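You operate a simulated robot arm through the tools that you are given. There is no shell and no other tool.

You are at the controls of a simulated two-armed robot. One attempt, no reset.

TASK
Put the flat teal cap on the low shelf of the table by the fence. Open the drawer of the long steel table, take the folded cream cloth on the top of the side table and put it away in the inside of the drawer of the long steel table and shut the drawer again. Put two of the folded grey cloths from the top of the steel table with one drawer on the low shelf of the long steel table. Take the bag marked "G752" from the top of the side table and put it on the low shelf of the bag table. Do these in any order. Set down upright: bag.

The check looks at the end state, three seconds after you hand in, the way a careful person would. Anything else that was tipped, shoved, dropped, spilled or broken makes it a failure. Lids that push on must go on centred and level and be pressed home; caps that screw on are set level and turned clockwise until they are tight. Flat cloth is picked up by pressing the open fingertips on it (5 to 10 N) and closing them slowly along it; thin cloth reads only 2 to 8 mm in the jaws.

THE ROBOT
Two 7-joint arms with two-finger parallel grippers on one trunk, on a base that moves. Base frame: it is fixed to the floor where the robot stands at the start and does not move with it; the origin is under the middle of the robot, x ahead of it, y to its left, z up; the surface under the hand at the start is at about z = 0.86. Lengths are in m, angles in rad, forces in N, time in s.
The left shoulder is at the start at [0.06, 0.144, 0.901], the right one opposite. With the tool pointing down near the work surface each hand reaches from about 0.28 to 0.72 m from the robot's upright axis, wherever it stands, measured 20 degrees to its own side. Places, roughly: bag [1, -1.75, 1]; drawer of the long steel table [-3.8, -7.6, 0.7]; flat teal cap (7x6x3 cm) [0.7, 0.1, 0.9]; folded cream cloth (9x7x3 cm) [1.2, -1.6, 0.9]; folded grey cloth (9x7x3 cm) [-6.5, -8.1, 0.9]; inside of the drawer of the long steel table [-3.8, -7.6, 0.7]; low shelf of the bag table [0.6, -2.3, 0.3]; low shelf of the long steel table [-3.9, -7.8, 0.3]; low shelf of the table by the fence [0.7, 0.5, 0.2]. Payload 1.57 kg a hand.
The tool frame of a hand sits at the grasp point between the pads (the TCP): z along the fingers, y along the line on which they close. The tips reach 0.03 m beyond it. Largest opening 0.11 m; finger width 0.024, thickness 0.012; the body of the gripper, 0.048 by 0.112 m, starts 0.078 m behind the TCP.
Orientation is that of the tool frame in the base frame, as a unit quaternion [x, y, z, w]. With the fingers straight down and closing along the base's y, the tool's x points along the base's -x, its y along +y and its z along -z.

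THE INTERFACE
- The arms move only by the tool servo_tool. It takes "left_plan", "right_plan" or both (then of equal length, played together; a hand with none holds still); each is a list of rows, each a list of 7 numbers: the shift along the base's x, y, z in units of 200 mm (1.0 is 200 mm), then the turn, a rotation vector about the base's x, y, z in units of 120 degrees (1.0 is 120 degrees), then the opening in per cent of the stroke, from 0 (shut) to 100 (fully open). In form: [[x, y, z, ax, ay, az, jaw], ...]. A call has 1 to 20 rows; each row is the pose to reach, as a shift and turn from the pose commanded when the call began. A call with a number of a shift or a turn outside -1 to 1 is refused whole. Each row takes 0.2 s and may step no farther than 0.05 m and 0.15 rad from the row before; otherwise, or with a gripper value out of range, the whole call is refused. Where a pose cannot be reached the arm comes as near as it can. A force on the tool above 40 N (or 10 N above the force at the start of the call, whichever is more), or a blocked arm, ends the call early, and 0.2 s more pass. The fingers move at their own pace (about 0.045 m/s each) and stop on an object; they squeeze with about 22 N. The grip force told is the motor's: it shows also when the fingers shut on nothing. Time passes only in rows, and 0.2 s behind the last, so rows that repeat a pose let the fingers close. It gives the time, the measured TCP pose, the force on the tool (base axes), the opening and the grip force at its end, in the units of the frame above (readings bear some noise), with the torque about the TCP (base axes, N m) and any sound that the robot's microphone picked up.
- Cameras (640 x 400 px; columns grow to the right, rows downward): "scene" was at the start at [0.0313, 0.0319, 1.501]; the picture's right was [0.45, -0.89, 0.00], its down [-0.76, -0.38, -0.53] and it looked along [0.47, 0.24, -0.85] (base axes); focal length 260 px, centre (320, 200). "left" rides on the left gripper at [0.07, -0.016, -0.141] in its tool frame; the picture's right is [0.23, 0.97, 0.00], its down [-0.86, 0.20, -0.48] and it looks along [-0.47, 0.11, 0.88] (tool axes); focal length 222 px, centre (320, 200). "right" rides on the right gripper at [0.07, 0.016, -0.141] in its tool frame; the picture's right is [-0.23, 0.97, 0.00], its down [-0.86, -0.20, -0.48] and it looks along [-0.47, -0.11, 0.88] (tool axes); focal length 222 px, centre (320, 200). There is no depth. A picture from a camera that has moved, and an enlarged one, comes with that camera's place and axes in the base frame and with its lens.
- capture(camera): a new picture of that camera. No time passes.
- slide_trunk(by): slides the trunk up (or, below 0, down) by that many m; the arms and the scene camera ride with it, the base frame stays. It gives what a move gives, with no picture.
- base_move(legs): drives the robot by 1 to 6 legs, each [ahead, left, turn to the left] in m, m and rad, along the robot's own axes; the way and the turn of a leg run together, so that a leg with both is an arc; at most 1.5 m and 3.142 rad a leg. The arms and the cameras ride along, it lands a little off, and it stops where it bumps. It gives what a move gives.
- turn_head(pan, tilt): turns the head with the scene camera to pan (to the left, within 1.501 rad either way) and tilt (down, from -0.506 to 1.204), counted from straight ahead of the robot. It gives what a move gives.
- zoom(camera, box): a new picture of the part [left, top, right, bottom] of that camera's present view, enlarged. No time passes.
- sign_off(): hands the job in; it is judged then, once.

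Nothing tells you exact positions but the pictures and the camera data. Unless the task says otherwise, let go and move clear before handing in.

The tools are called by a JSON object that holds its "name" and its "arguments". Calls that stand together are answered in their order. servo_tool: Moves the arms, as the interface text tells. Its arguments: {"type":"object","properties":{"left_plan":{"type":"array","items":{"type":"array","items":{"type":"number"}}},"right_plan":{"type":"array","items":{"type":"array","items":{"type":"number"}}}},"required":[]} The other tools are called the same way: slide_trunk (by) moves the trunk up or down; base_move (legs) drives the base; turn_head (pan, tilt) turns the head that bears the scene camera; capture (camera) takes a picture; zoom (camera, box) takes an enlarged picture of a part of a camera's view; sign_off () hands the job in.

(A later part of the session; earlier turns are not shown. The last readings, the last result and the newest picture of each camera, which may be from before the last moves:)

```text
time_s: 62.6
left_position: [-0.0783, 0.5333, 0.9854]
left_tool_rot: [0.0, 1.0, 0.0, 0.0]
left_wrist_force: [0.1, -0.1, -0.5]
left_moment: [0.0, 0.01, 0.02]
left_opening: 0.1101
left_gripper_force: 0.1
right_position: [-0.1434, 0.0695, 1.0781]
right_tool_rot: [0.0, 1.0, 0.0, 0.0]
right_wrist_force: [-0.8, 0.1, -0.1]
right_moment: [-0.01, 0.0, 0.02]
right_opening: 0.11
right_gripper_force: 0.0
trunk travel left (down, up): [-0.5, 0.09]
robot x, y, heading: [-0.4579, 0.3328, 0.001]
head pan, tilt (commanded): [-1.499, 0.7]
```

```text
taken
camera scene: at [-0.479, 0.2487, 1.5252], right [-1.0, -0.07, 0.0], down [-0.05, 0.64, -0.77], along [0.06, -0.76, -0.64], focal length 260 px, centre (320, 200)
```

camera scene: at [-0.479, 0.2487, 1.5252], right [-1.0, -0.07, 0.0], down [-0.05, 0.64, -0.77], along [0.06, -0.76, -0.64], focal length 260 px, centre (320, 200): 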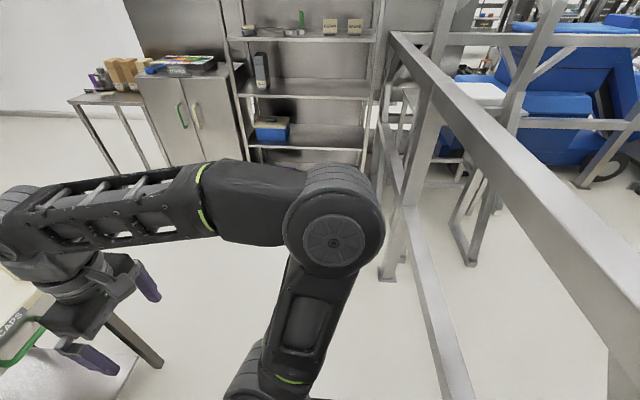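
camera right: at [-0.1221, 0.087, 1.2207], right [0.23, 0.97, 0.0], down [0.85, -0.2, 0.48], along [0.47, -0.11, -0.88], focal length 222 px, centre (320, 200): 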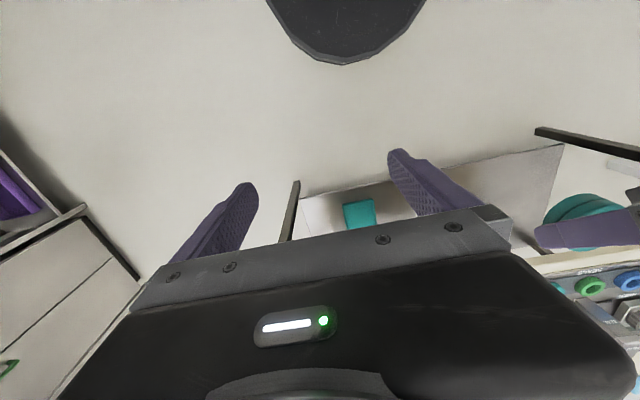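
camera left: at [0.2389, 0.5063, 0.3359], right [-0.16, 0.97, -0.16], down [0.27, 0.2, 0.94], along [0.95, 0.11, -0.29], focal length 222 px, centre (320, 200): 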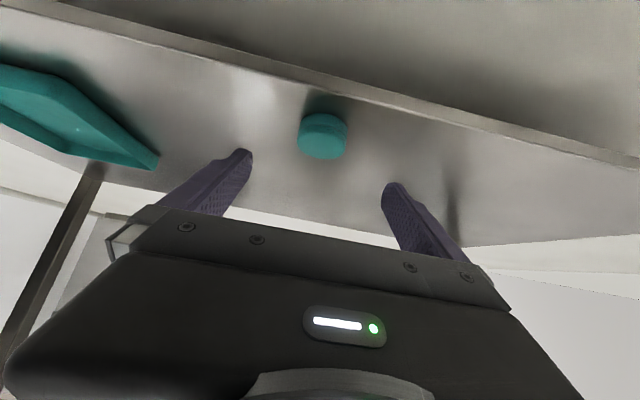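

The fence runs along x ≈ -0.9 behind me. I'll drive a little forward, sideways past the bench's right end, then ahead to the open floor before the side table.

{"name": "base_move", "arguments": {"legs": [[0.22, 0, 0], [0, -1.1, 0], [1.3, 0, 0]]}}

{"name": "turn_head", "arguments": {"pan": -1.5, "tilt": 0.6}}

{"name": "capture", "arguments": {"camera": "scene"}}

```text
time_s: 75.8
left_position: [1.4589, -0.575, 0.9857]
left_tool_rot: [0.001, 1.0, 0.0, 0.0]
left_wrist_force: [0.5, -0.7, -0.3]
left_moment: [0.0, 0.02, -0.02]
left_opening: 0.1099
left_gripper_force: 0.1
right_position: [1.3934, -1.0376, 1.0766]
right_tool_rot: [0.001, 1.0, 0.0, 0.0]
right_wrist_force: [0.4, 0.3, -0.2]
right_moment: [-0.02, 0.01, -0.01]
right_opening: 0.1099
right_gripper_force: 0.0
trunk travel left (down, up): [-0.5, 0.09]
robot x, y, heading: [1.0808, -0.7761, 0.002]
head pan, tilt (commanded): [-1.499, 0.7]
```

```text
time_s: 76.4
left_position: [1.4582, -0.5754, 0.9861]
left_tool_rot: [0.001, 1.0, 0.0, -0.001]
left_wrist_force: [1.1, 0.2, -0.3]
left_moment: [0.01, -0.02, 0.01]
left_opening: 0.1099
left_gripper_force: 0.1
right_position: [1.392, -1.038, 1.0786]
right_tool_rot: [0.0, 1.0, 0.0, 0.0]
right_wrist_force: [-0.1, 0.5, 0.0]
right_moment: [0.01, 0.0, 0.0]
right_opening: 0.1099
right_gripper_force: 0.0
trunk travel left (down, up): [-0.5, 0.09]
robot x, y, heading: [1.081, -0.7777, 0.002]
head pan, tilt (commanded): [-1.499, 0.6]
```

```text
taken
camera scene: at [1.0576, -0.8626, 1.5338], right [-1.0, -0.07, 0.0], down [-0.04, 0.56, -0.82], along [0.06, -0.82, -0.57], focal length 260 px, centre (320, 200)
```

scene: 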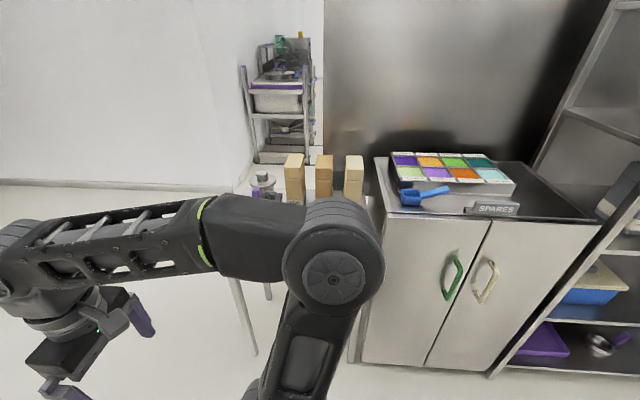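

I'm at [1.08, -0.78], beside the SPARES cabinet; the side table with paper bags is to its left. I'll turn right to face it.

{"name": "base_move", "arguments": {"legs": [[0, 0, -1.571]]}}

{"name": "turn_head", "arguments": {"pan": 0.0, "tilt": 0.6}}

{"name": "capture", "arguments": {"camera": "scene"}}

{"name": "zoom", "arguments": {"camera": "scene", "box": [200, 80, 440, 230]}}

```text
time_s: 80.7
left_position: [1.2788, -1.1539, 0.9868]
left_tool_rot: [0.711, 0.703, 0.0, 0.0]
left_wrist_force: [-0.1, -0.3, 0.3]
left_moment: [-0.01, -0.01, 0.0]
left_opening: 0.1099
left_gripper_force: 0.1
right_position: [0.815, -1.0856, 1.0772]
right_tool_rot: [0.711, 0.703, 0.0, 0.0]
right_wrist_force: [0.4, 0.3, 0.0]
right_moment: [0.01, 0.01, -0.02]
right_opening: 0.1098
right_gripper_force: 0.0
trunk travel left (down, up): [-0.5, 0.09]
robot x, y, heading: [1.0844, -0.7768, -1.582]
head pan, tilt (commanded): [-1.499, 0.6]
```

```text
time_s: 82.3
left_position: [1.2778, -1.1535, 0.9859]
left_tool_rot: [0.712, 0.702, 0.0, 0.0]
left_wrist_force: [0.0, 1.3, -0.1]
left_moment: [0.0, -0.03, 0.01]
left_opening: 0.1101
left_gripper_force: 0.1
right_position: [0.8163, -1.086, 1.0779]
right_tool_rot: [0.711, 0.703, -0.001, 0.0]
right_wrist_force: [-0.2, 0.0, 0.8]
right_moment: [-0.02, -0.02, 0.07]
right_opening: 0.1101
right_gripper_force: 0.0
trunk travel left (down, up): [-0.5, 0.09]
robot x, y, heading: [1.0811, -0.7726, -1.586]
head pan, tilt (commanded): [0.0, 0.6]
```

```text
taken
camera scene: at [1.0806, -0.8329, 1.5338], right [-1.0, 0.01, 0.0], down [0.01, 0.56, -0.83], along [-0.01, -0.82, -0.56], focal length 260 px, centre (320, 200)
```

scene: 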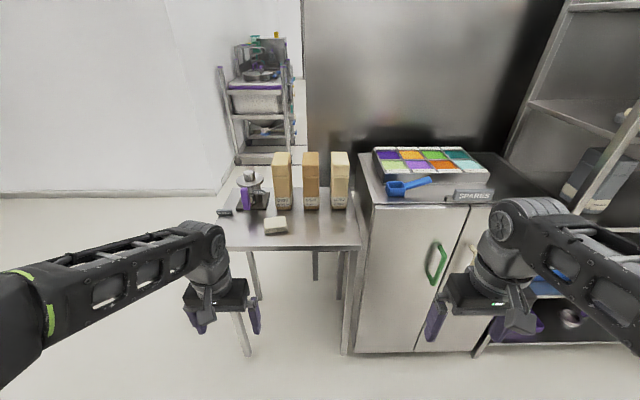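

```text
2.67 times, centred on (320, 155) of scene
camera zoom: at [1.0806, -0.8329, 1.5338], right [-1.0, 0.01, 0.0], down [0.01, 0.56, -0.83], along [-0.01, -0.82, -0.56], focal length 694 px, centre (320, 320)
```

zoom: 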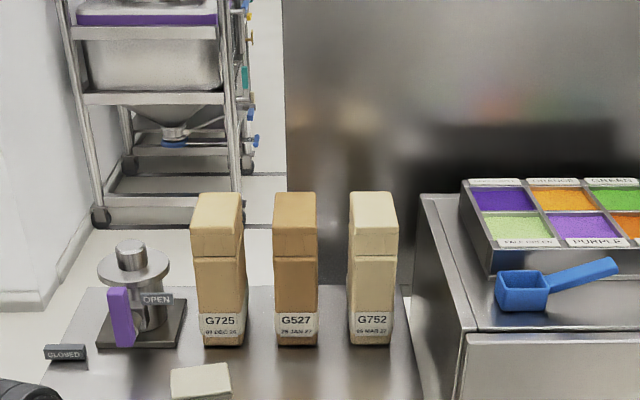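

The bags read G725, G527, G752 from left to right; G752 is the right one at about [0.98, -1.74], and the cream cloth is at about [1.24, -1.6]. I'll raise the left hand slightly and drive closer.

{"name": "servo_tool", "arguments": {"left_plan": [[0, 0, 0.2, 0, 0, 0, 100], [0, 0, 0.4, 0, 0, 0, 100]]}}

{"name": "base_move", "arguments": {"legs": [[0.3, 0, 0.01]]}}

{"name": "turn_head", "arguments": {"pan": 0.0, "tilt": 0.7}}

{"name": "capture", "arguments": {"camera": "scene"}}

{"name": "zoom", "arguments": {"camera": "scene", "box": [200, 60, 440, 210]}}

{"name": "capture", "arguments": {"camera": "right"}}

{"name": "capture", "arguments": {"camera": "left"}}

```text
time_s: 82.9
left_position: [1.2777, -1.1574, 1.0672]
left_tool_rot: [0.712, 0.703, 0.0, 0.0]
left_wrist_force: [0.4, -0.2, 0.5]
left_moment: [0.03, 0.02, 0.01]
left_opening: 0.1101
left_gripper_force: 0.0
right_position: [0.8146, -1.0846, 1.0783]
right_tool_rot: [0.711, 0.703, 0.0, 0.0]
right_wrist_force: [1.3, 0.6, 0.0]
right_moment: [-0.01, 0.01, -0.01]
right_opening: 0.1099
right_gripper_force: 0.1
trunk travel left (down, up): [-0.5, 0.09]
robot x, y, heading: [1.0813, -0.7755, -1.588]
head pan, tilt (commanded): [0.0, 0.6]
```

```text
time_s: 84.9
left_position: [1.2806, -1.455, 1.0663]
left_tool_rot: [0.707, 0.707, 0.001, -0.001]
left_wrist_force: [-0.2, 0.8, 0.0]
left_moment: [0.02, -0.01, -0.01]
left_opening: 0.11
left_gripper_force: 0.1
right_position: [0.8173, -1.3888, 1.0769]
right_tool_rot: [0.707, 0.707, 0.0, 0.0]
right_wrist_force: [0.2, -0.8, -0.8]
right_moment: [0.05, -0.03, 0.0]
right_opening: 0.11
right_gripper_force: 0.1
trunk travel left (down, up): [-0.5, 0.09]
robot x, y, heading: [1.0807, -1.0737, -1.57]
head pan, tilt (commanded): [0.0, 0.6]
```

```text
time_s: 85.6
left_position: [1.2791, -1.4533, 1.0668]
left_tool_rot: [0.707, 0.707, -0.001, 0.0]
left_wrist_force: [0.0, 0.1, -0.7]
left_moment: [-0.01, 0.01, 0.0]
left_opening: 0.1099
left_gripper_force: 0.1
right_position: [0.8169, -1.3876, 1.0772]
right_tool_rot: [0.707, 0.707, 0.0, 0.0]
right_wrist_force: [0.1, 0.0, 0.2]
right_moment: [0.02, -0.01, 0.03]
right_opening: 0.1098
right_gripper_force: 0.1
trunk travel left (down, up): [-0.5, 0.09]
robot x, y, heading: [1.0815, -1.0773, -1.573]
head pan, tilt (commanded): [0.0, 0.7]
```

```text
taken
camera scene: at [1.0794, -1.1293, 1.5252], right [-1.0, 0.0, 0.0], down [0.0, 0.64, -0.77], along [0.0, -0.77, -0.64], focal length 260 px, centre (320, 200)
```

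scene: 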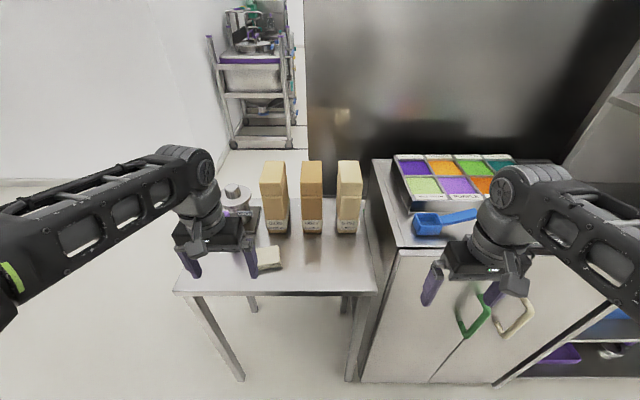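

```text
2.67 times, centred on (320, 135) of scene
camera zoom: at [1.0794, -1.1293, 1.5252], right [-1.0, 0.0, 0.0], down [0.0, 0.64, -0.77], along [0.0, -0.77, -0.64], focal length 694 px, centre (320, 373)
```

zoom: 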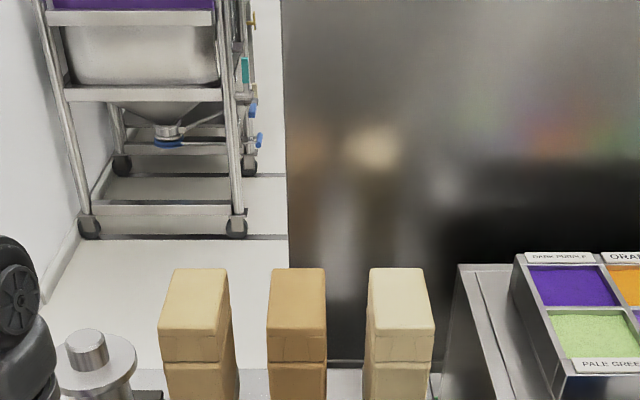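

```text
taken
camera right: at [0.8322, -1.3173, 1.2186], right [0.97, -0.23, 0.0], down [-0.2, -0.85, 0.48], along [-0.11, -0.47, -0.88], focal length 222 px, centre (320, 200)
```

right: 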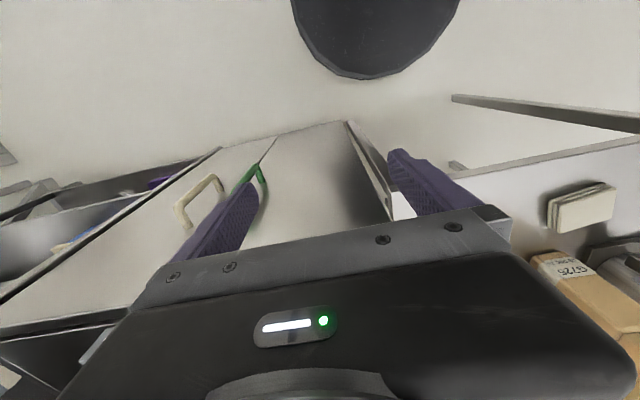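

```text
taken
camera left: at [1.265, -1.3845, 1.208], right [0.97, 0.23, 0.0], down [0.2, -0.86, 0.48], along [0.11, -0.47, -0.88], focal length 222 px, centre (320, 200)
```

left: 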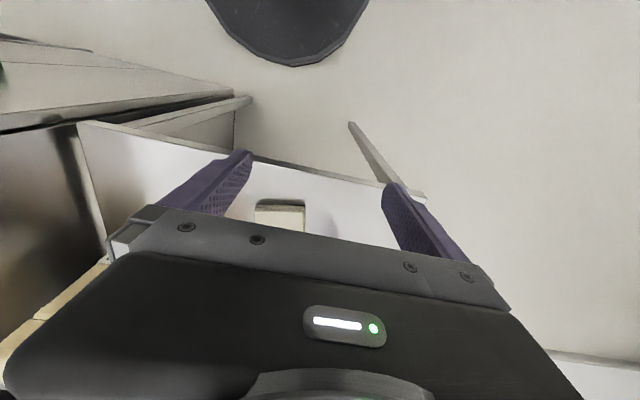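

Let me zoom on the bags and the cloth for measurement.

{"name": "zoom", "arguments": {"camera": "scene", "box": [240, 150, 400, 250]}}

{"name": "zoom", "arguments": {"camera": "scene", "box": [160, 200, 320, 300]}}

{"name": "zoom", "arguments": {"camera": "left", "box": [200, 150, 360, 250]}}

{"name": "zoom", "arguments": {"camera": "right", "box": [480, 150, 640, 250]}}

```text
4.00 times, centred on (320, 200) of scene
camera zoom: at [1.0794, -1.1293, 1.5252], right [-1.0, 0.0, 0.0], down [0.0, 0.64, -0.77], along [0.0, -0.77, -0.64], focal length 1041 px, centre (320, 200)
```

zoom: 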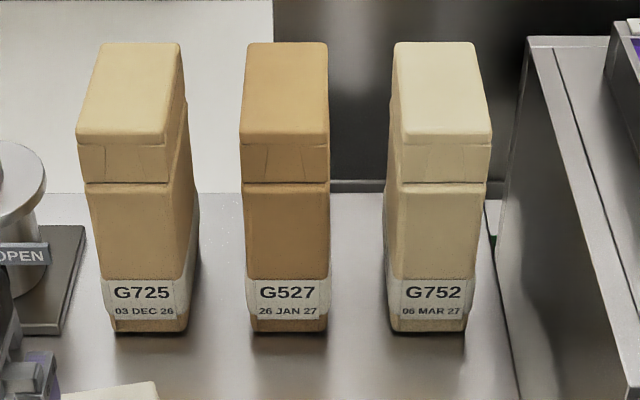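

```text
4.00 times, centred on (240, 250) of scene
camera zoom: at [1.0794, -1.1293, 1.5252], right [-1.0, 0.0, 0.0], down [0.0, 0.64, -0.77], along [0.0, -0.77, -0.64], focal length 1041 px, centre (640, 0)
```

zoom: 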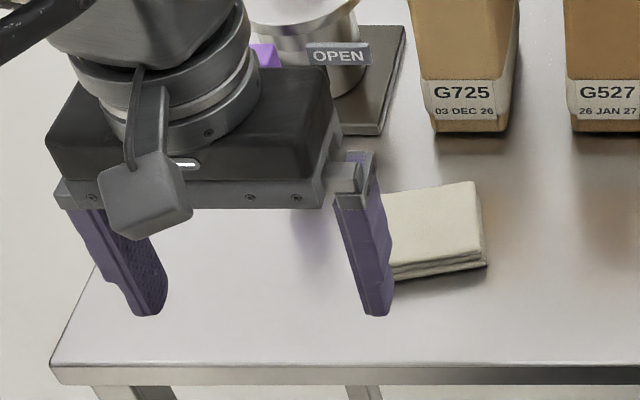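

```text
4.00 times, centred on (280, 200) of left
camera zoom: at [1.265, -1.3845, 1.208], right [0.97, 0.23, 0.0], down [0.2, -0.86, 0.48], along [0.11, -0.47, -0.88], focal length 888 px, centre (480, 200)
```

zoom: 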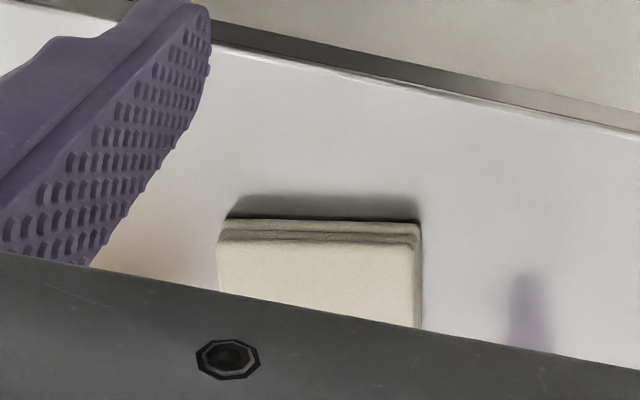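

```text
4.00 times, centred on (560, 200) of right
camera zoom: at [0.8322, -1.3173, 1.2186], right [0.97, -0.23, 0.0], down [-0.2, -0.85, 0.48], along [-0.11, -0.47, -0.88], focal length 888 px, centre (-640, 200)
```

zoom: 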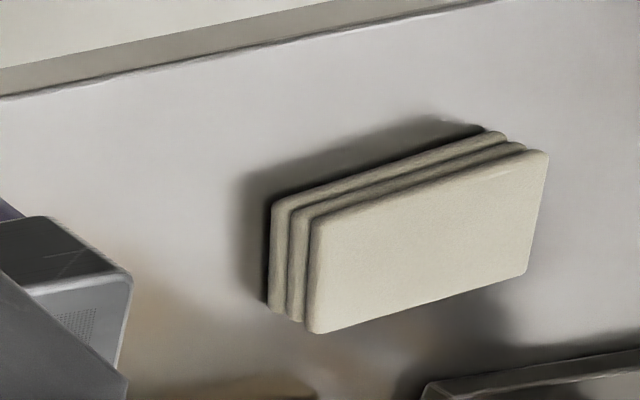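

The bag is about 8 cm wide, 12 cm deep and 20 cm tall, standing at x 0.985, y -1.76 to -1.88 on a top at z ≈ 0.855. I'll bring the right hand in front of it with fingers pitched 70° forward, nearly horizontal, jaws closing along x.

{"name": "servo_tool", "arguments": {"right_plan": [[0.084, -0.086, 0, -0.0585, 0, 0, 100], [0.168, -0.172, 0, -0.117, 0, 0, 100], [0.252, -0.258, 0, -0.1755, 0, 0, 100], [0.336, -0.344, 0, -0.234, 0, 0, 100], [0.42, -0.43, 0, -0.2925, 0, 0, 100], [0.504, -0.516, 0, -0.351, 0, 0, 100], [0.588, -0.602, 0, -0.4095, 0, 0, 100], [0.672, -0.688, 0, -0.468, 0, 0, 100], [0.756, -0.774, 0, -0.5265, 0, 0, 100], [0.84, -0.86, 0, -0.585, 0, 0, 100]]}}

{"name": "capture", "arguments": {"camera": "scene"}}

{"name": "capture", "arguments": {"camera": "right"}}

```text
time_s: 88.0
left_position: [1.2799, -1.4536, 1.0674]
left_tool_rot: [0.707, 0.707, 0.0, 0.0]
left_wrist_force: [0.3, 0.1, 0.5]
left_moment: [0.0, 0.03, 0.0]
left_opening: 0.11
left_gripper_force: 0.0
right_position: [1.0403, -1.5501, 1.0781]
right_tool_rot: [0.579, 0.594, -0.321, 0.457]
right_wrist_force: [-0.4, -0.2, 0.3]
right_moment: [-0.03, -0.04, 0.0]
right_opening: 0.1099
right_gripper_force: 0.1
right hand out of reach, approached as far as the arm can: row 9, 10
trunk travel left (down, up): [-0.5, 0.09]
robot x, y, heading: [1.0803, -1.0744, -1.571]
head pan, tilt (commanded): [0.0, 0.7]
stopped in row 10 (right hand): the arm was blocked; the commanded pose is now the measured one
```

```text
taken
camera scene: at [1.0794, -1.1294, 1.5251], right [-1.0, 0.0, 0.0], down [0.0, 0.64, -0.76], along [0.0, -0.76, -0.64], focal length 260 px, centre (320, 200)
```

scene: 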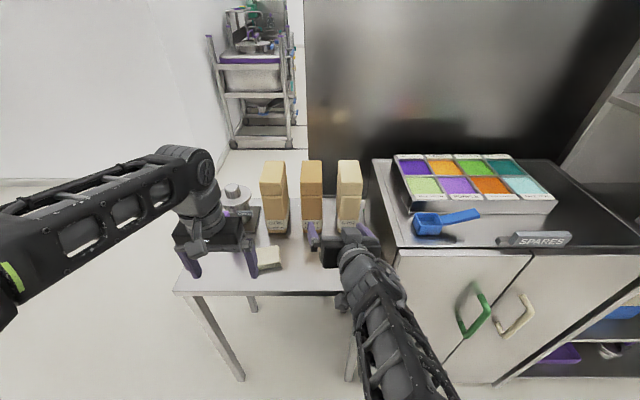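

```text
taken
camera right: at [1.036, -1.3901, 1.069], right [0.94, 0.03, 0.35], down [-0.35, 0.07, 0.93], along [0.0, -1.0, 0.08], focal length 222 px, centre (320, 200)
```

right: 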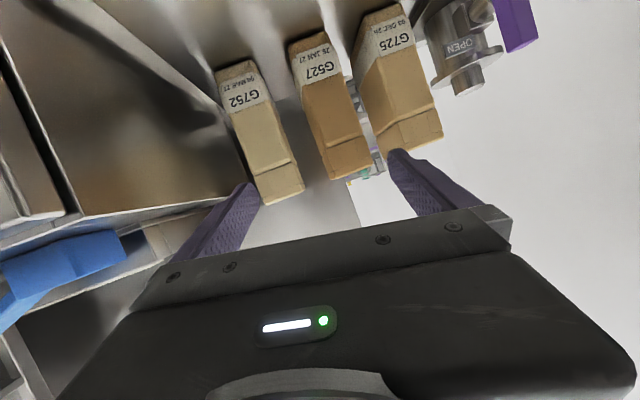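

The right arm was folded too tightly and the hand rolled by about 12°. I'll correct its attitude while moving forward to a pre-grasp in front of the bag.

{"name": "servo_tool", "arguments": {"right_plan": [[-0.1, -0.08, -0.05, -0.006, 0.017, -0.015, 100], [-0.2, -0.18, -0.12, -0.012, 0.035, -0.03, 100], [-0.276, -0.27, -0.2, -0.018, 0.052, -0.045, 100], [-0.276, -0.35, -0.24, -0.025, 0.069, -0.061, 100]]}}

{"name": "capture", "arguments": {"camera": "scene"}}

{"name": "capture", "arguments": {"camera": "right"}}

```text
time_s: 89.0
left_position: [1.2816, -1.4546, 1.067]
left_tool_rot: [0.707, 0.707, 0.0, 0.0]
left_wrist_force: [-0.3, 0.3, -1.2]
left_moment: [-0.01, 0.0, -0.01]
left_opening: 0.1102
left_gripper_force: 0.1
right_position: [0.9835, -1.6199, 1.0276]
right_tool_rot: [0.578, 0.579, -0.407, 0.406]
right_wrist_force: [-0.2, -0.2, 0.6]
right_moment: [-0.01, -0.03, -0.01]
right_opening: 0.1101
right_gripper_force: 0.0
trunk travel left (down, up): [-0.5, 0.09]
robot x, y, heading: [1.0789, -1.0766, -1.569]
head pan, tilt (commanded): [0.0, 0.7]
```

```text
taken
camera scene: at [1.08, -1.1297, 1.5252], right [-1.0, 0.0, 0.0], down [0.0, 0.64, -0.76], along [0.0, -0.76, -0.64], focal length 260 px, centre (320, 200)
```

scene: 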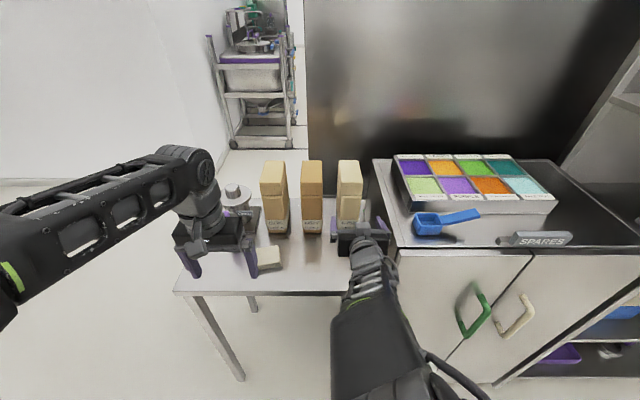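

```text
taken
camera right: at [0.9985, -1.4627, 1.0106], right [0.97, -0.08, 0.21], down [-0.2, 0.16, 0.97], along [-0.11, -0.98, 0.14], focal length 222 px, centre (320, 200)
```

right: 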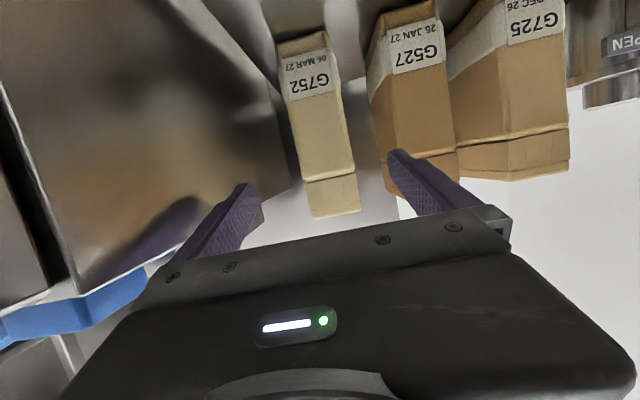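

The hand is square to the bag with it centred between the fingers. Advancing so the TCP reaches the bag's middle.

{"name": "servo_tool", "arguments": {"right_plan": [[0, -0.1, -0.12, 0, 0, 0, 100], [0, -0.2, -0.22, 0, 0, 0, 100], [0, -0.4, -0.22, 0, 0, 0, 100], [0, -0.6, -0.22, 0, 0, 0, 100], [0, -0.75, -0.22, 0, 0, 0, 100]]}}

{"name": "capture", "arguments": {"camera": "right"}}

{"name": "zoom", "arguments": {"camera": "scene", "box": [240, 150, 400, 250]}}

```text
time_s: 90.2
left_position: [1.2809, -1.4536, 1.0669]
left_tool_rot: [0.708, 0.707, -0.001, -0.001]
left_wrist_force: [-0.1, -0.2, -0.3]
left_moment: [0.01, -0.03, 0.03]
left_opening: 0.1101
left_gripper_force: 0.1
right_position: [0.985, -1.7693, 0.9842]
right_tool_rot: [0.579, 0.577, -0.408, 0.406]
right_wrist_force: [0.4, -0.6, -0.3]
right_moment: [0.0, -0.02, 0.03]
right_opening: 0.1101
right_gripper_force: 0.0
trunk travel left (down, up): [-0.5, 0.09]
robot x, y, heading: [1.0792, -1.0739, -1.57]
head pan, tilt (commanded): [0.0, 0.7]
```

```text
taken
camera right: at [1.0004, -1.6118, 0.9671], right [0.97, -0.08, 0.21], down [-0.2, 0.16, 0.97], along [-0.11, -0.98, 0.14], focal length 222 px, centre (320, 200)
```

right: 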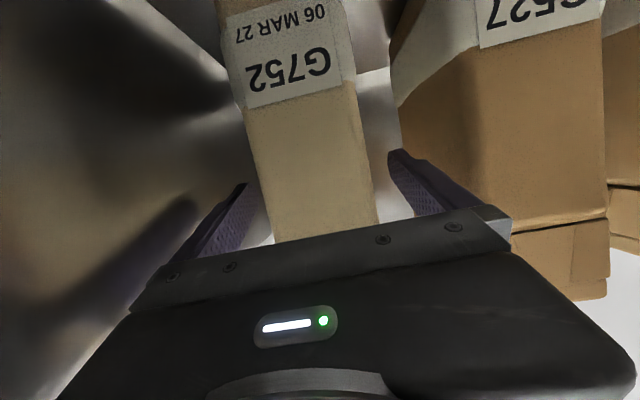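

```text
4.00 times, centred on (320, 200) of scene
camera zoom: at [1.0794, -1.1299, 1.5251], right [-1.0, 0.0, 0.0], down [0.0, 0.64, -0.76], along [0.0, -0.76, -0.64], focal length 1041 px, centre (320, 200)
```

zoom: 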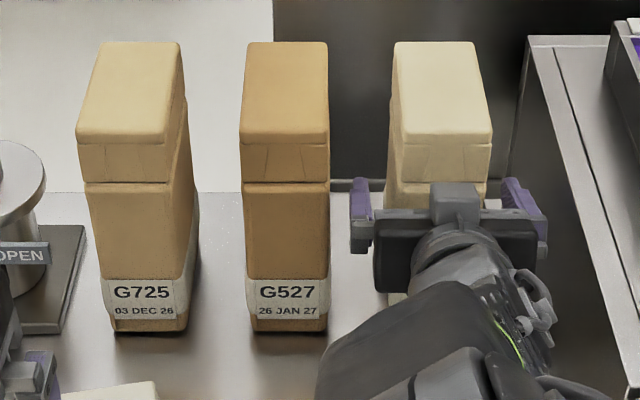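

Fingers straddle the bag cleanly. Last 4 cm in, then close.

{"name": "servo_tool", "arguments": {"right_plan": [[0, -0.1, 0, 0, 0, 0, 100], [0, -0.19, 0, 0, 0, 0, 100], [0, -0.19, 0, 0, 0, 0, 80], [0, -0.19, 0, 0, 0, 0, 65], [0, -0.19, 0, 0, 0, 0, 50], [0, -0.19, 0, 0, 0, 0, 40], [0, -0.19, 0, 0, 0, 0, 40]]}}

{"name": "capture", "arguments": {"camera": "right"}}

```text
time_s: 91.8
left_position: [1.2799, -1.4535, 1.0673]
left_tool_rot: [0.707, 0.707, 0.0, 0.0]
left_wrist_force: [-0.1, 0.2, -0.4]
left_moment: [0.0, 0.01, -0.02]
left_opening: 0.11
left_gripper_force: 0.0
right_position: [0.9856, -1.8075, 0.9847]
right_tool_rot: [0.579, 0.578, -0.407, 0.406]
right_wrist_force: [4.4, 1.7, -0.2]
right_moment: [-0.1, -0.24, 0.1]
right_opening: 0.07
right_gripper_force: 21.6
trunk travel left (down, up): [-0.5, 0.09]
robot x, y, heading: [1.0753, -1.0752, -1.57]
head pan, tilt (commanded): [0.0, 0.7]
heard: snap
```

```text
taken
camera right: at [1.0001, -1.6493, 0.9668], right [0.97, -0.08, 0.21], down [-0.2, 0.16, 0.97], along [-0.11, -0.98, 0.14], focal length 222 px, centre (320, 200)
```

right: 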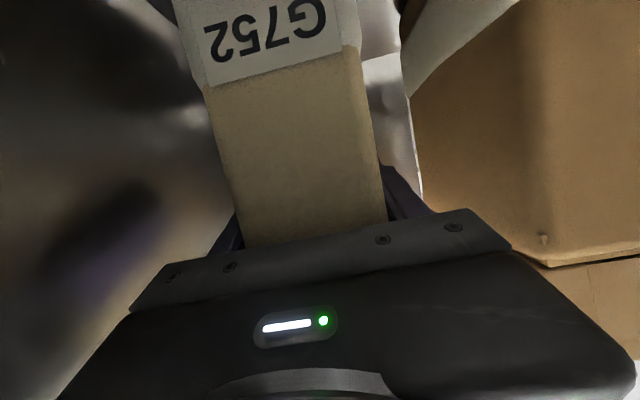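

Gripped at 70 mm with 22 N; I heard a snap, presumably the jaw contact. Let me look closely before lifting.

{"name": "zoom", "arguments": {"camera": "scene", "box": [240, 130, 400, 230]}}

{"name": "capture", "arguments": {"camera": "scene"}}

```text
4.00 times, centred on (320, 180) of scene
camera zoom: at [1.08, -1.1293, 1.5251], right [-1.0, 0.0, 0.0], down [0.0, 0.64, -0.76], along [0.0, -0.76, -0.64], focal length 1041 px, centre (320, 280)
```

zoom: 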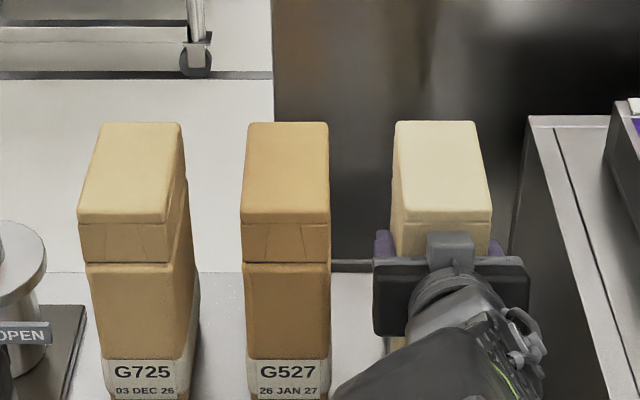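

```text
taken
camera scene: at [1.08, -1.1293, 1.5251], right [-1.0, 0.0, 0.0], down [0.0, 0.64, -0.76], along [0.0, -0.76, -0.64], focal length 260 px, centre (320, 200)
```

scene: 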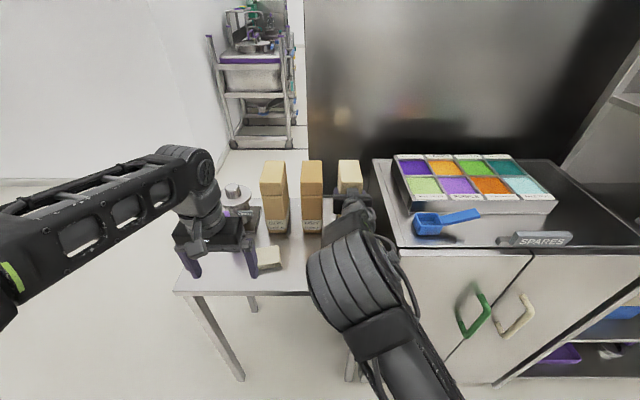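

All looks intact. Lifting the bag straight up a few cm.

{"name": "servo_tool", "arguments": {"right_plan": [[0, 0, 0.05, 0, 0, 0, 40], [0, 0, 0.15, 0, 0, 0, 40], [0, 0, 0.3, 0, 0, 0, 40], [0, 0, 0.3, 0, 0, 0, 40]]}}

{"name": "capture", "arguments": {"camera": "right"}}

{"name": "zoom", "arguments": {"camera": "scene", "box": [240, 130, 400, 230]}}

```text
time_s: 92.8
left_position: [1.28, -1.4558, 1.0681]
left_tool_rot: [0.707, 0.707, 0.001, 0.0]
left_wrist_force: [0.3, 0.5, 0.2]
left_moment: [0.01, -0.01, 0.0]
left_opening: 0.11
left_gripper_force: 0.1
right_position: [0.9838, -1.808, 1.0444]
right_tool_rot: [0.578, 0.579, -0.406, 0.406]
right_wrist_force: [-0.1, -0.6, -11.2]
right_moment: [-0.03, 0.03, 0.01]
right_opening: 0.0701
right_gripper_force: 21.8
trunk travel left (down, up): [-0.5, 0.09]
robot x, y, heading: [1.077, -1.0768, -1.572]
head pan, tilt (commanded): [0.0, 0.7]
```

```text
taken
camera right: at [0.9989, -1.6508, 1.0265], right [0.97, -0.08, 0.21], down [-0.2, 0.16, 0.97], along [-0.11, -0.98, 0.14], focal length 222 px, centre (320, 200)
```

right: 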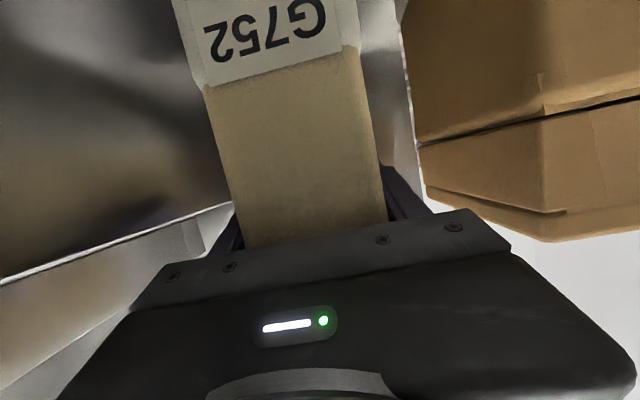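

```text
4.00 times, centred on (320, 180) of scene
camera zoom: at [1.0793, -1.1311, 1.525], right [-1.0, 0.0, 0.0], down [0.0, 0.65, -0.76], along [0.0, -0.76, -0.65], focal length 1041 px, centre (320, 280)
```

zoom: 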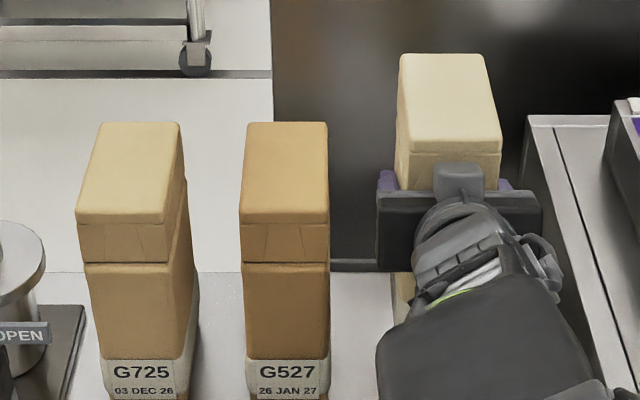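

The bag (about 1.1 kg) is held firmly and level. I'll raise it a bit and draw it back clear of the other bags.

{"name": "servo_tool", "arguments": {"right_plan": [[0, 0, 0.2, 0, 0, 0, 40], [0, 0.1, 0.25, 0, 0, 0, 40], [0, 0.25, 0.25, 0, 0, 0, 40], [0, 0.4, 0.25, 0, 0, 0, 40], [-0.05, 0.6, 0.25, 0, 0, 0, 40], [-0.1, 0.75, 0.25, 0, 0, 0, 40], [-0.15, 0.85, 0.25, 0, 0, 0, 40]]}}

{"name": "capture", "arguments": {"camera": "scene"}}

{"name": "capture", "arguments": {"camera": "right"}}

```text
time_s: 94.4
left_position: [1.2795, -1.4546, 1.0663]
left_tool_rot: [0.707, 0.707, 0.0, 0.001]
left_wrist_force: [0.3, -0.5, -0.8]
left_moment: [-0.02, 0.04, 0.02]
left_opening: 0.11
left_gripper_force: 0.1
right_position: [0.9531, -1.6382, 1.0943]
right_tool_rot: [0.579, 0.579, -0.407, 0.406]
right_wrist_force: [-0.6, 0.0, -10.6]
right_moment: [-0.01, 0.02, 0.01]
right_opening: 0.0701
right_gripper_force: 21.8
trunk travel left (down, up): [-0.5, 0.09]
robot x, y, heading: [1.0804, -1.0732, -1.565]
head pan, tilt (commanded): [0.0, 0.7]
```

```text
taken
camera scene: at [1.0787, -1.1297, 1.5251], right [-1.0, 0.0, 0.0], down [0.0, 0.64, -0.76], along [0.0, -0.76, -0.64], focal length 260 px, centre (320, 200)
```

scene: 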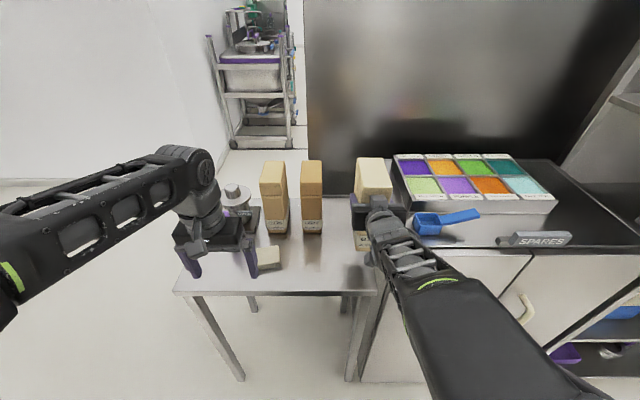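

```text
taken
camera right: at [0.9682, -1.4805, 1.0765], right [0.97, -0.08, 0.21], down [-0.2, 0.16, 0.97], along [-0.11, -0.98, 0.14], focal length 222 px, centre (320, 200)
```

right: 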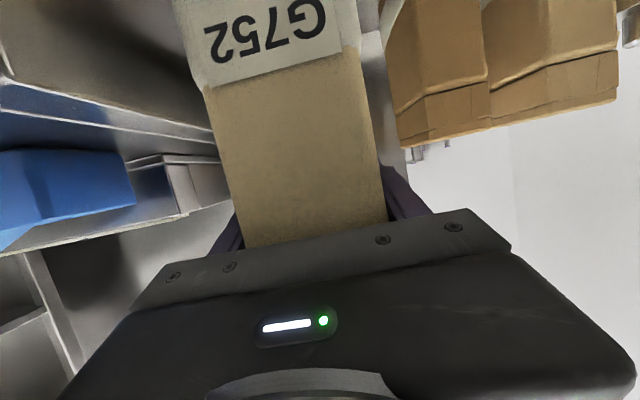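

Bag is parked safely in the right hand. Now the left hand goes above the cream cloth (centre about [1.238, -1.624]) turning about 83° so the jaws close across its 7 cm side.

{"name": "servo_tool", "arguments": {"left_plan": [[-0.02, -0.06, 0, 0, 0, -0.063, 100], [-0.04, -0.14, 0, 0, 0, -0.126, 100], [-0.06, -0.22, 0, 0, 0, -0.189, 100], [-0.08, -0.3, 0, 0, 0, -0.252, 100], [-0.1, -0.38, 0, 0, 0, -0.315, 100], [-0.12, -0.46, 0, 0, 0, -0.378, 100], [-0.14, -0.54, 0, 0, 0, -0.441, 100], [-0.16, -0.62, 0, 0, 0, -0.504, 100], [-0.18, -0.7, 0, 0, 0, -0.567, 100], [-0.2, -0.78, 0, 0, 0, -0.63, 100], [-0.21, -0.85, 0, 0, 0, -0.69, 100]]}}

{"name": "capture", "arguments": {"camera": "left"}}

{"name": "capture", "arguments": {"camera": "scene"}}

```text
time_s: 96.8
left_position: [1.2618, -1.6021, 1.0896]
left_tool_rot: [0.997, 0.078, -0.015, 0.019]
left_wrist_force: [0.0, -0.1, 1.1]
left_moment: [-0.09, 0.05, 0.0]
left_opening: 0.1098
left_gripper_force: 0.1
left hand out of reach, approached as far as the arm can: row 11
right_position: [0.955, -1.6364, 1.0946]
right_tool_rot: [0.578, 0.579, -0.407, 0.406]
right_wrist_force: [0.5, -0.5, -11.1]
right_moment: [-0.02, 0.01, -0.03]
right_opening: 0.0698
right_gripper_force: 21.5
trunk travel left (down, up): [-0.5, 0.09]
robot x, y, heading: [1.0828, -1.0801, -1.568]
head pan, tilt (commanded): [0.0, 0.7]
```

```text
taken
camera left: at [1.3322, -1.5702, 1.2266], right [0.38, -0.93, 0.03], down [-0.8, -0.31, 0.51], along [-0.47, -0.21, -0.86], focal length 222 px, centre (320, 200)
```

left: 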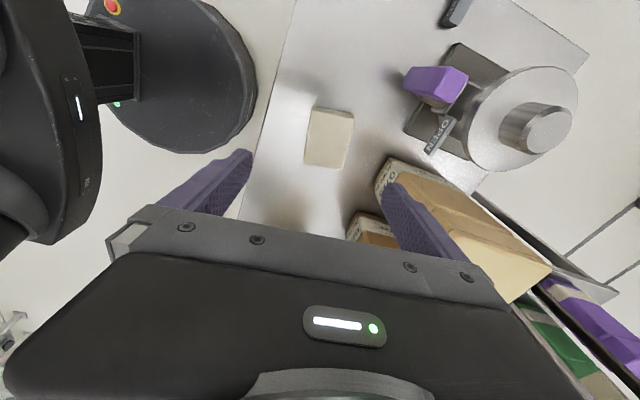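

```text
taken
camera scene: at [1.0808, -1.1281, 1.5252], right [-1.0, 0.0, 0.0], down [0.0, 0.64, -0.77], along [0.0, -0.77, -0.64], focal length 260 px, centre (320, 200)
```

scene: 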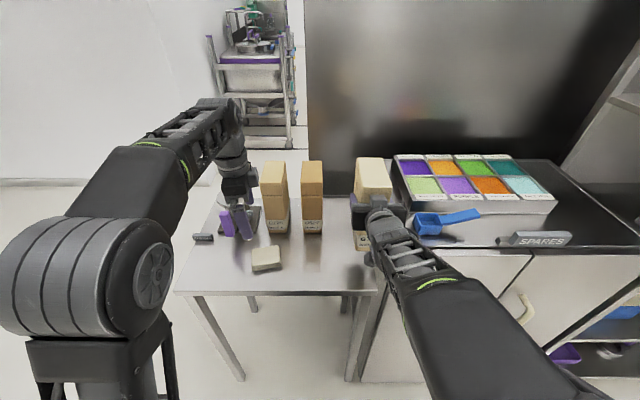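

That wrist turn hits a joint limit, so I'll go back to closing along the cloth's 9 cm side (fits in the 11 cm jaws), aligned with its ~7° skew.

{"name": "servo_tool", "arguments": {"left_plan": [[-0.01, 0.05, 0, 0.0023, 0.0004, 0.0667, 100], [-0.02, 0.05, 0, 0.0046, 0.0008, 0.1334, 100], [-0.03, 0.05, 0, 0.0068, 0.0012, 0.2, 100], [-0.04, 0.05, 0, 0.0091, 0.0016, 0.2667, 100], [-0.05, 0.05, 0, 0.0114, 0.002, 0.3334, 100], [-0.06, 0.02, 0, 0.0137, 0.0025, 0.4, 100], [-0.07, 0, 0, 0.016, 0.0029, 0.4667, 100], [-0.08, -0.03, -0.05, 0.0183, 0.0033, 0.5334, 100], [-0.09, -0.06, -0.1, 0.0205, 0.0037, 0.6, 100], [-0.1, -0.09, -0.2, 0.0228, 0.0041, 0.6667, 100], [-0.119, -0.11, -0.3, 0.0251, 0.0045, 0.7334, 100]]}}

{"name": "capture", "arguments": {"camera": "left"}}

{"name": "capture", "arguments": {"camera": "scene"}}

```text
time_s: 99.2
left_position: [1.2352, -1.6256, 1.0254]
left_tool_rot: [0.66, 0.751, 0.0, -0.002]
left_wrist_force: [-0.3, -0.9, 0.5]
left_moment: [0.04, -0.02, 0.0]
left_opening: 0.11
left_gripper_force: 0.1
left hand out of reach, approached as far as the arm can: row 6, 7, 8
right_position: [0.9537, -1.6376, 1.0931]
right_tool_rot: [0.579, 0.579, -0.406, 0.405]
right_wrist_force: [-0.6, -0.1, -11.1]
right_moment: [-0.03, -0.01, -0.01]
right_opening: 0.07
right_gripper_force: 22.0
trunk travel left (down, up): [-0.5, 0.09]
robot x, y, heading: [1.0768, -1.0783, -1.57]
head pan, tilt (commanded): [0.0, 0.7]
```

```text
taken
camera left: at [1.2119, -1.5595, 1.1666], right [0.94, 0.35, 0.0], down [0.31, -0.82, 0.48], along [0.17, -0.45, -0.88], focal length 222 px, centre (320, 200)
```

left: 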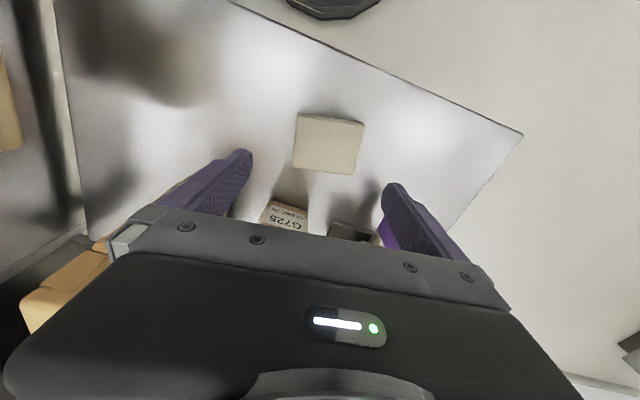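

```text
taken
camera scene: at [1.0791, -1.1308, 1.5251], right [-1.0, 0.0, 0.0], down [0.0, 0.65, -0.76], along [0.0, -0.76, -0.65], focal length 260 px, centre (320, 200)
```

scene: 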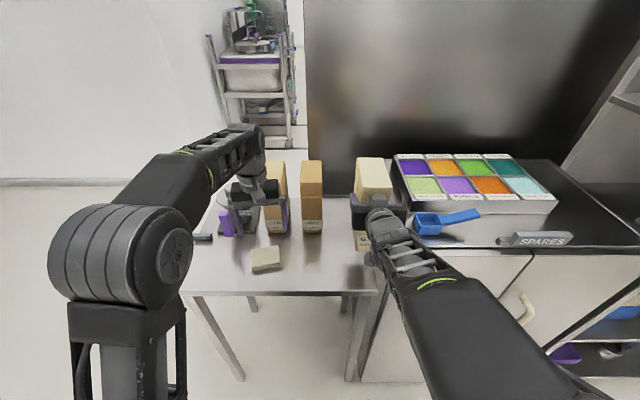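

The close view puts the cloth's centre at [1.247, -1.628], skewed 13°. Adjusting yaw and position, then descending to just above table contact.

{"name": "servo_tool", "arguments": {"left_plan": [[0.06, -0.01, -0.05, 0, 0, 0.05, 100], [0.06, -0.01, -0.2, 0, 0, 0.05, 100], [0.06, -0.01, -0.4, 0, 0, 0.05, 100], [0.06, -0.01, -0.56, 0, 0, 0.05, 100]]}}

{"name": "capture", "arguments": {"camera": "left"}}

{"name": "zoom", "arguments": {"camera": "scene", "box": [180, 170, 340, 270]}}

```text
time_s: 100.2
left_position: [1.2482, -1.6287, 0.9129]
left_tool_rot: [0.62, 0.785, 0.0, -0.003]
left_wrist_force: [0.5, -0.8, 0.0]
left_moment: [0.04, 0.0, -0.05]
left_opening: 0.11
left_gripper_force: 0.1
right_position: [0.9546, -1.639, 1.0937]
right_tool_rot: [0.579, 0.578, -0.407, 0.405]
right_wrist_force: [-0.4, 0.5, -10.9]
right_moment: [-0.05, 0.04, -0.04]
right_opening: 0.07
right_gripper_force: 21.3
trunk travel left (down, up): [-0.5, 0.09]
robot x, y, heading: [1.0773, -1.0747, -1.566]
head pan, tilt (commanded): [0.0, 0.7]
```

```text
taken
camera left: at [1.2188, -1.565, 1.0533], right [0.9, 0.44, 0.0], down [0.39, -0.79, 0.48], along [0.21, -0.43, -0.88], focal length 222 px, centre (320, 200)
```

left: 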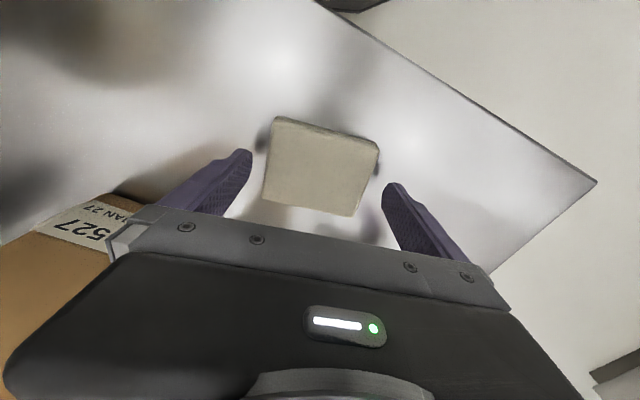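

```text
4.00 times, centred on (260, 220) of scene
camera zoom: at [1.0792, -1.1308, 1.5251], right [-1.0, 0.0, 0.0], down [0.0, 0.64, -0.76], along [0.0, -0.76, -0.64], focal length 1041 px, centre (560, 120)
```

zoom: 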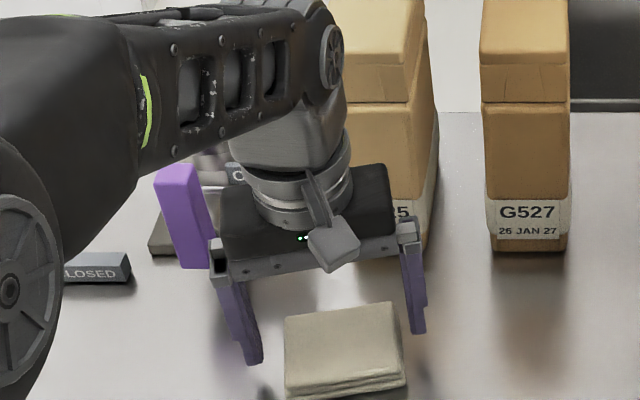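

Centred within 3 mm with ~1.5 cm on each side. Descending until the fingertips just meet the table.

{"name": "servo_tool", "arguments": {"left_plan": [[-0.01, 0.015, -0.06, 0, 0, 0, 100], [-0.01, 0.015, -0.11, 0, 0, 0, 100], [-0.01, 0.015, -0.13, 0, 0, 0, 100]]}}

{"name": "capture", "arguments": {"camera": "left"}}

```text
time_s: 101.0
left_position: [1.2449, -1.6257, 0.891]
left_tool_rot: [0.621, 0.784, -0.002, 0.0]
left_wrist_force: [0.2, -0.4, 19.1]
left_moment: [0.49, -1.11, 0.11]
left_opening: 0.1097
left_gripper_force: 0.0
right_position: [0.9534, -1.638, 1.0957]
right_tool_rot: [0.579, 0.579, -0.406, 0.406]
right_wrist_force: [-0.4, 0.1, -11.4]
right_moment: [0.03, 0.0, -0.02]
right_opening: 0.0701
right_gripper_force: 22.6
trunk travel left (down, up): [-0.5, 0.09]
robot x, y, heading: [1.0813, -1.0781, -1.569]
head pan, tilt (commanded): [0.0, 0.7]
```

```text
taken
camera left: at [1.216, -1.5612, 1.0307], right [0.9, 0.44, 0.0], down [0.39, -0.79, 0.48], along [0.21, -0.43, -0.88], focal length 222 px, centre (320, 200)
```

left: 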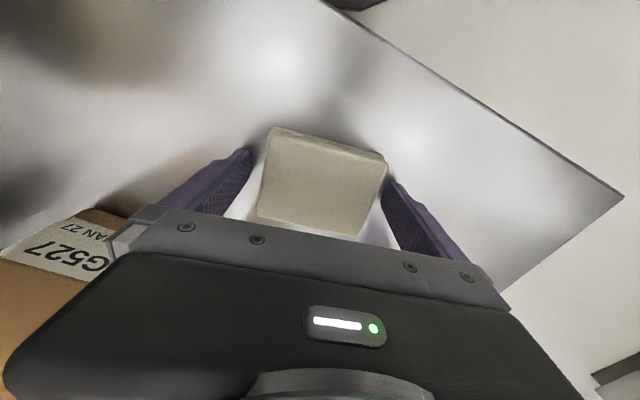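

Contact at 19 N on the x+ finger only. I'll rise 4 mm and inspect before closing.

{"name": "servo_tool", "arguments": {"left_plan": [[0, 0, 0.02, 0, 0, 0, 100], [0, 0, 0.025, 0, 0, 0, 100]]}}

{"name": "zoom", "arguments": {"camera": "left", "box": [220, 100, 440, 240]}}

{"name": "zoom", "arguments": {"camera": "scene", "box": [200, 210, 320, 285]}}

```text
time_s: 101.6
left_position: [1.2453, -1.6239, 0.8915]
left_tool_rot: [0.621, 0.784, 0.001, -0.003]
left_wrist_force: [0.3, -0.4, -0.6]
left_moment: [0.01, -0.02, -0.02]
left_opening: 0.1102
left_gripper_force: 0.1
right_position: [0.9543, -1.6386, 1.0942]
right_tool_rot: [0.579, 0.579, -0.407, 0.406]
right_wrist_force: [-0.1, 0.5, -10.7]
right_moment: [-0.01, 0.02, -0.04]
right_opening: 0.07
right_gripper_force: 21.4
trunk travel left (down, up): [-0.5, 0.09]
robot x, y, heading: [1.0817, -1.0749, -1.573]
head pan, tilt (commanded): [0.0, 0.7]
```

```text
2.86 times, centred on (330, 170) of left
camera zoom: at [1.2164, -1.5612, 1.0328], right [0.9, 0.44, 0.0], down [0.39, -0.79, 0.47], along [0.21, -0.42, -0.88], focal length 635 px, centre (291, 286)
```

zoom: 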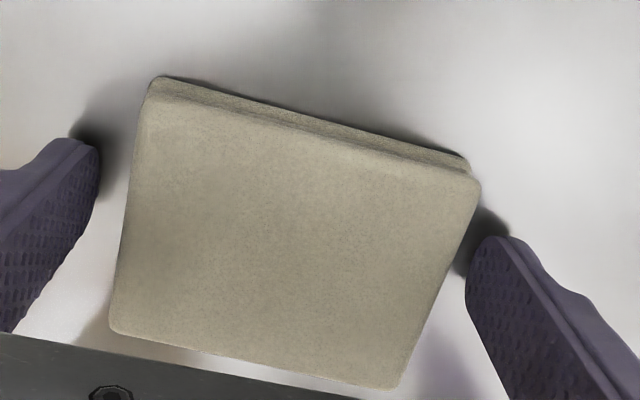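

```text
5.33 times, centred on (260, 248) of scene
camera zoom: at [1.0792, -1.1305, 1.5249], right [-1.0, 0.0, 0.0], down [0.0, 0.64, -0.76], along [0.0, -0.76, -0.64], focal length 1388 px, centre (640, -53)
```

zoom: 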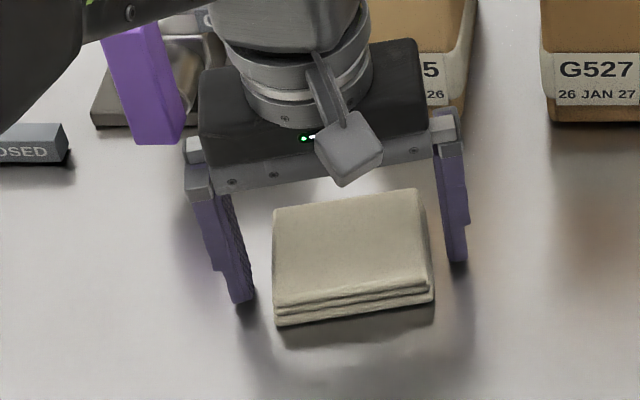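

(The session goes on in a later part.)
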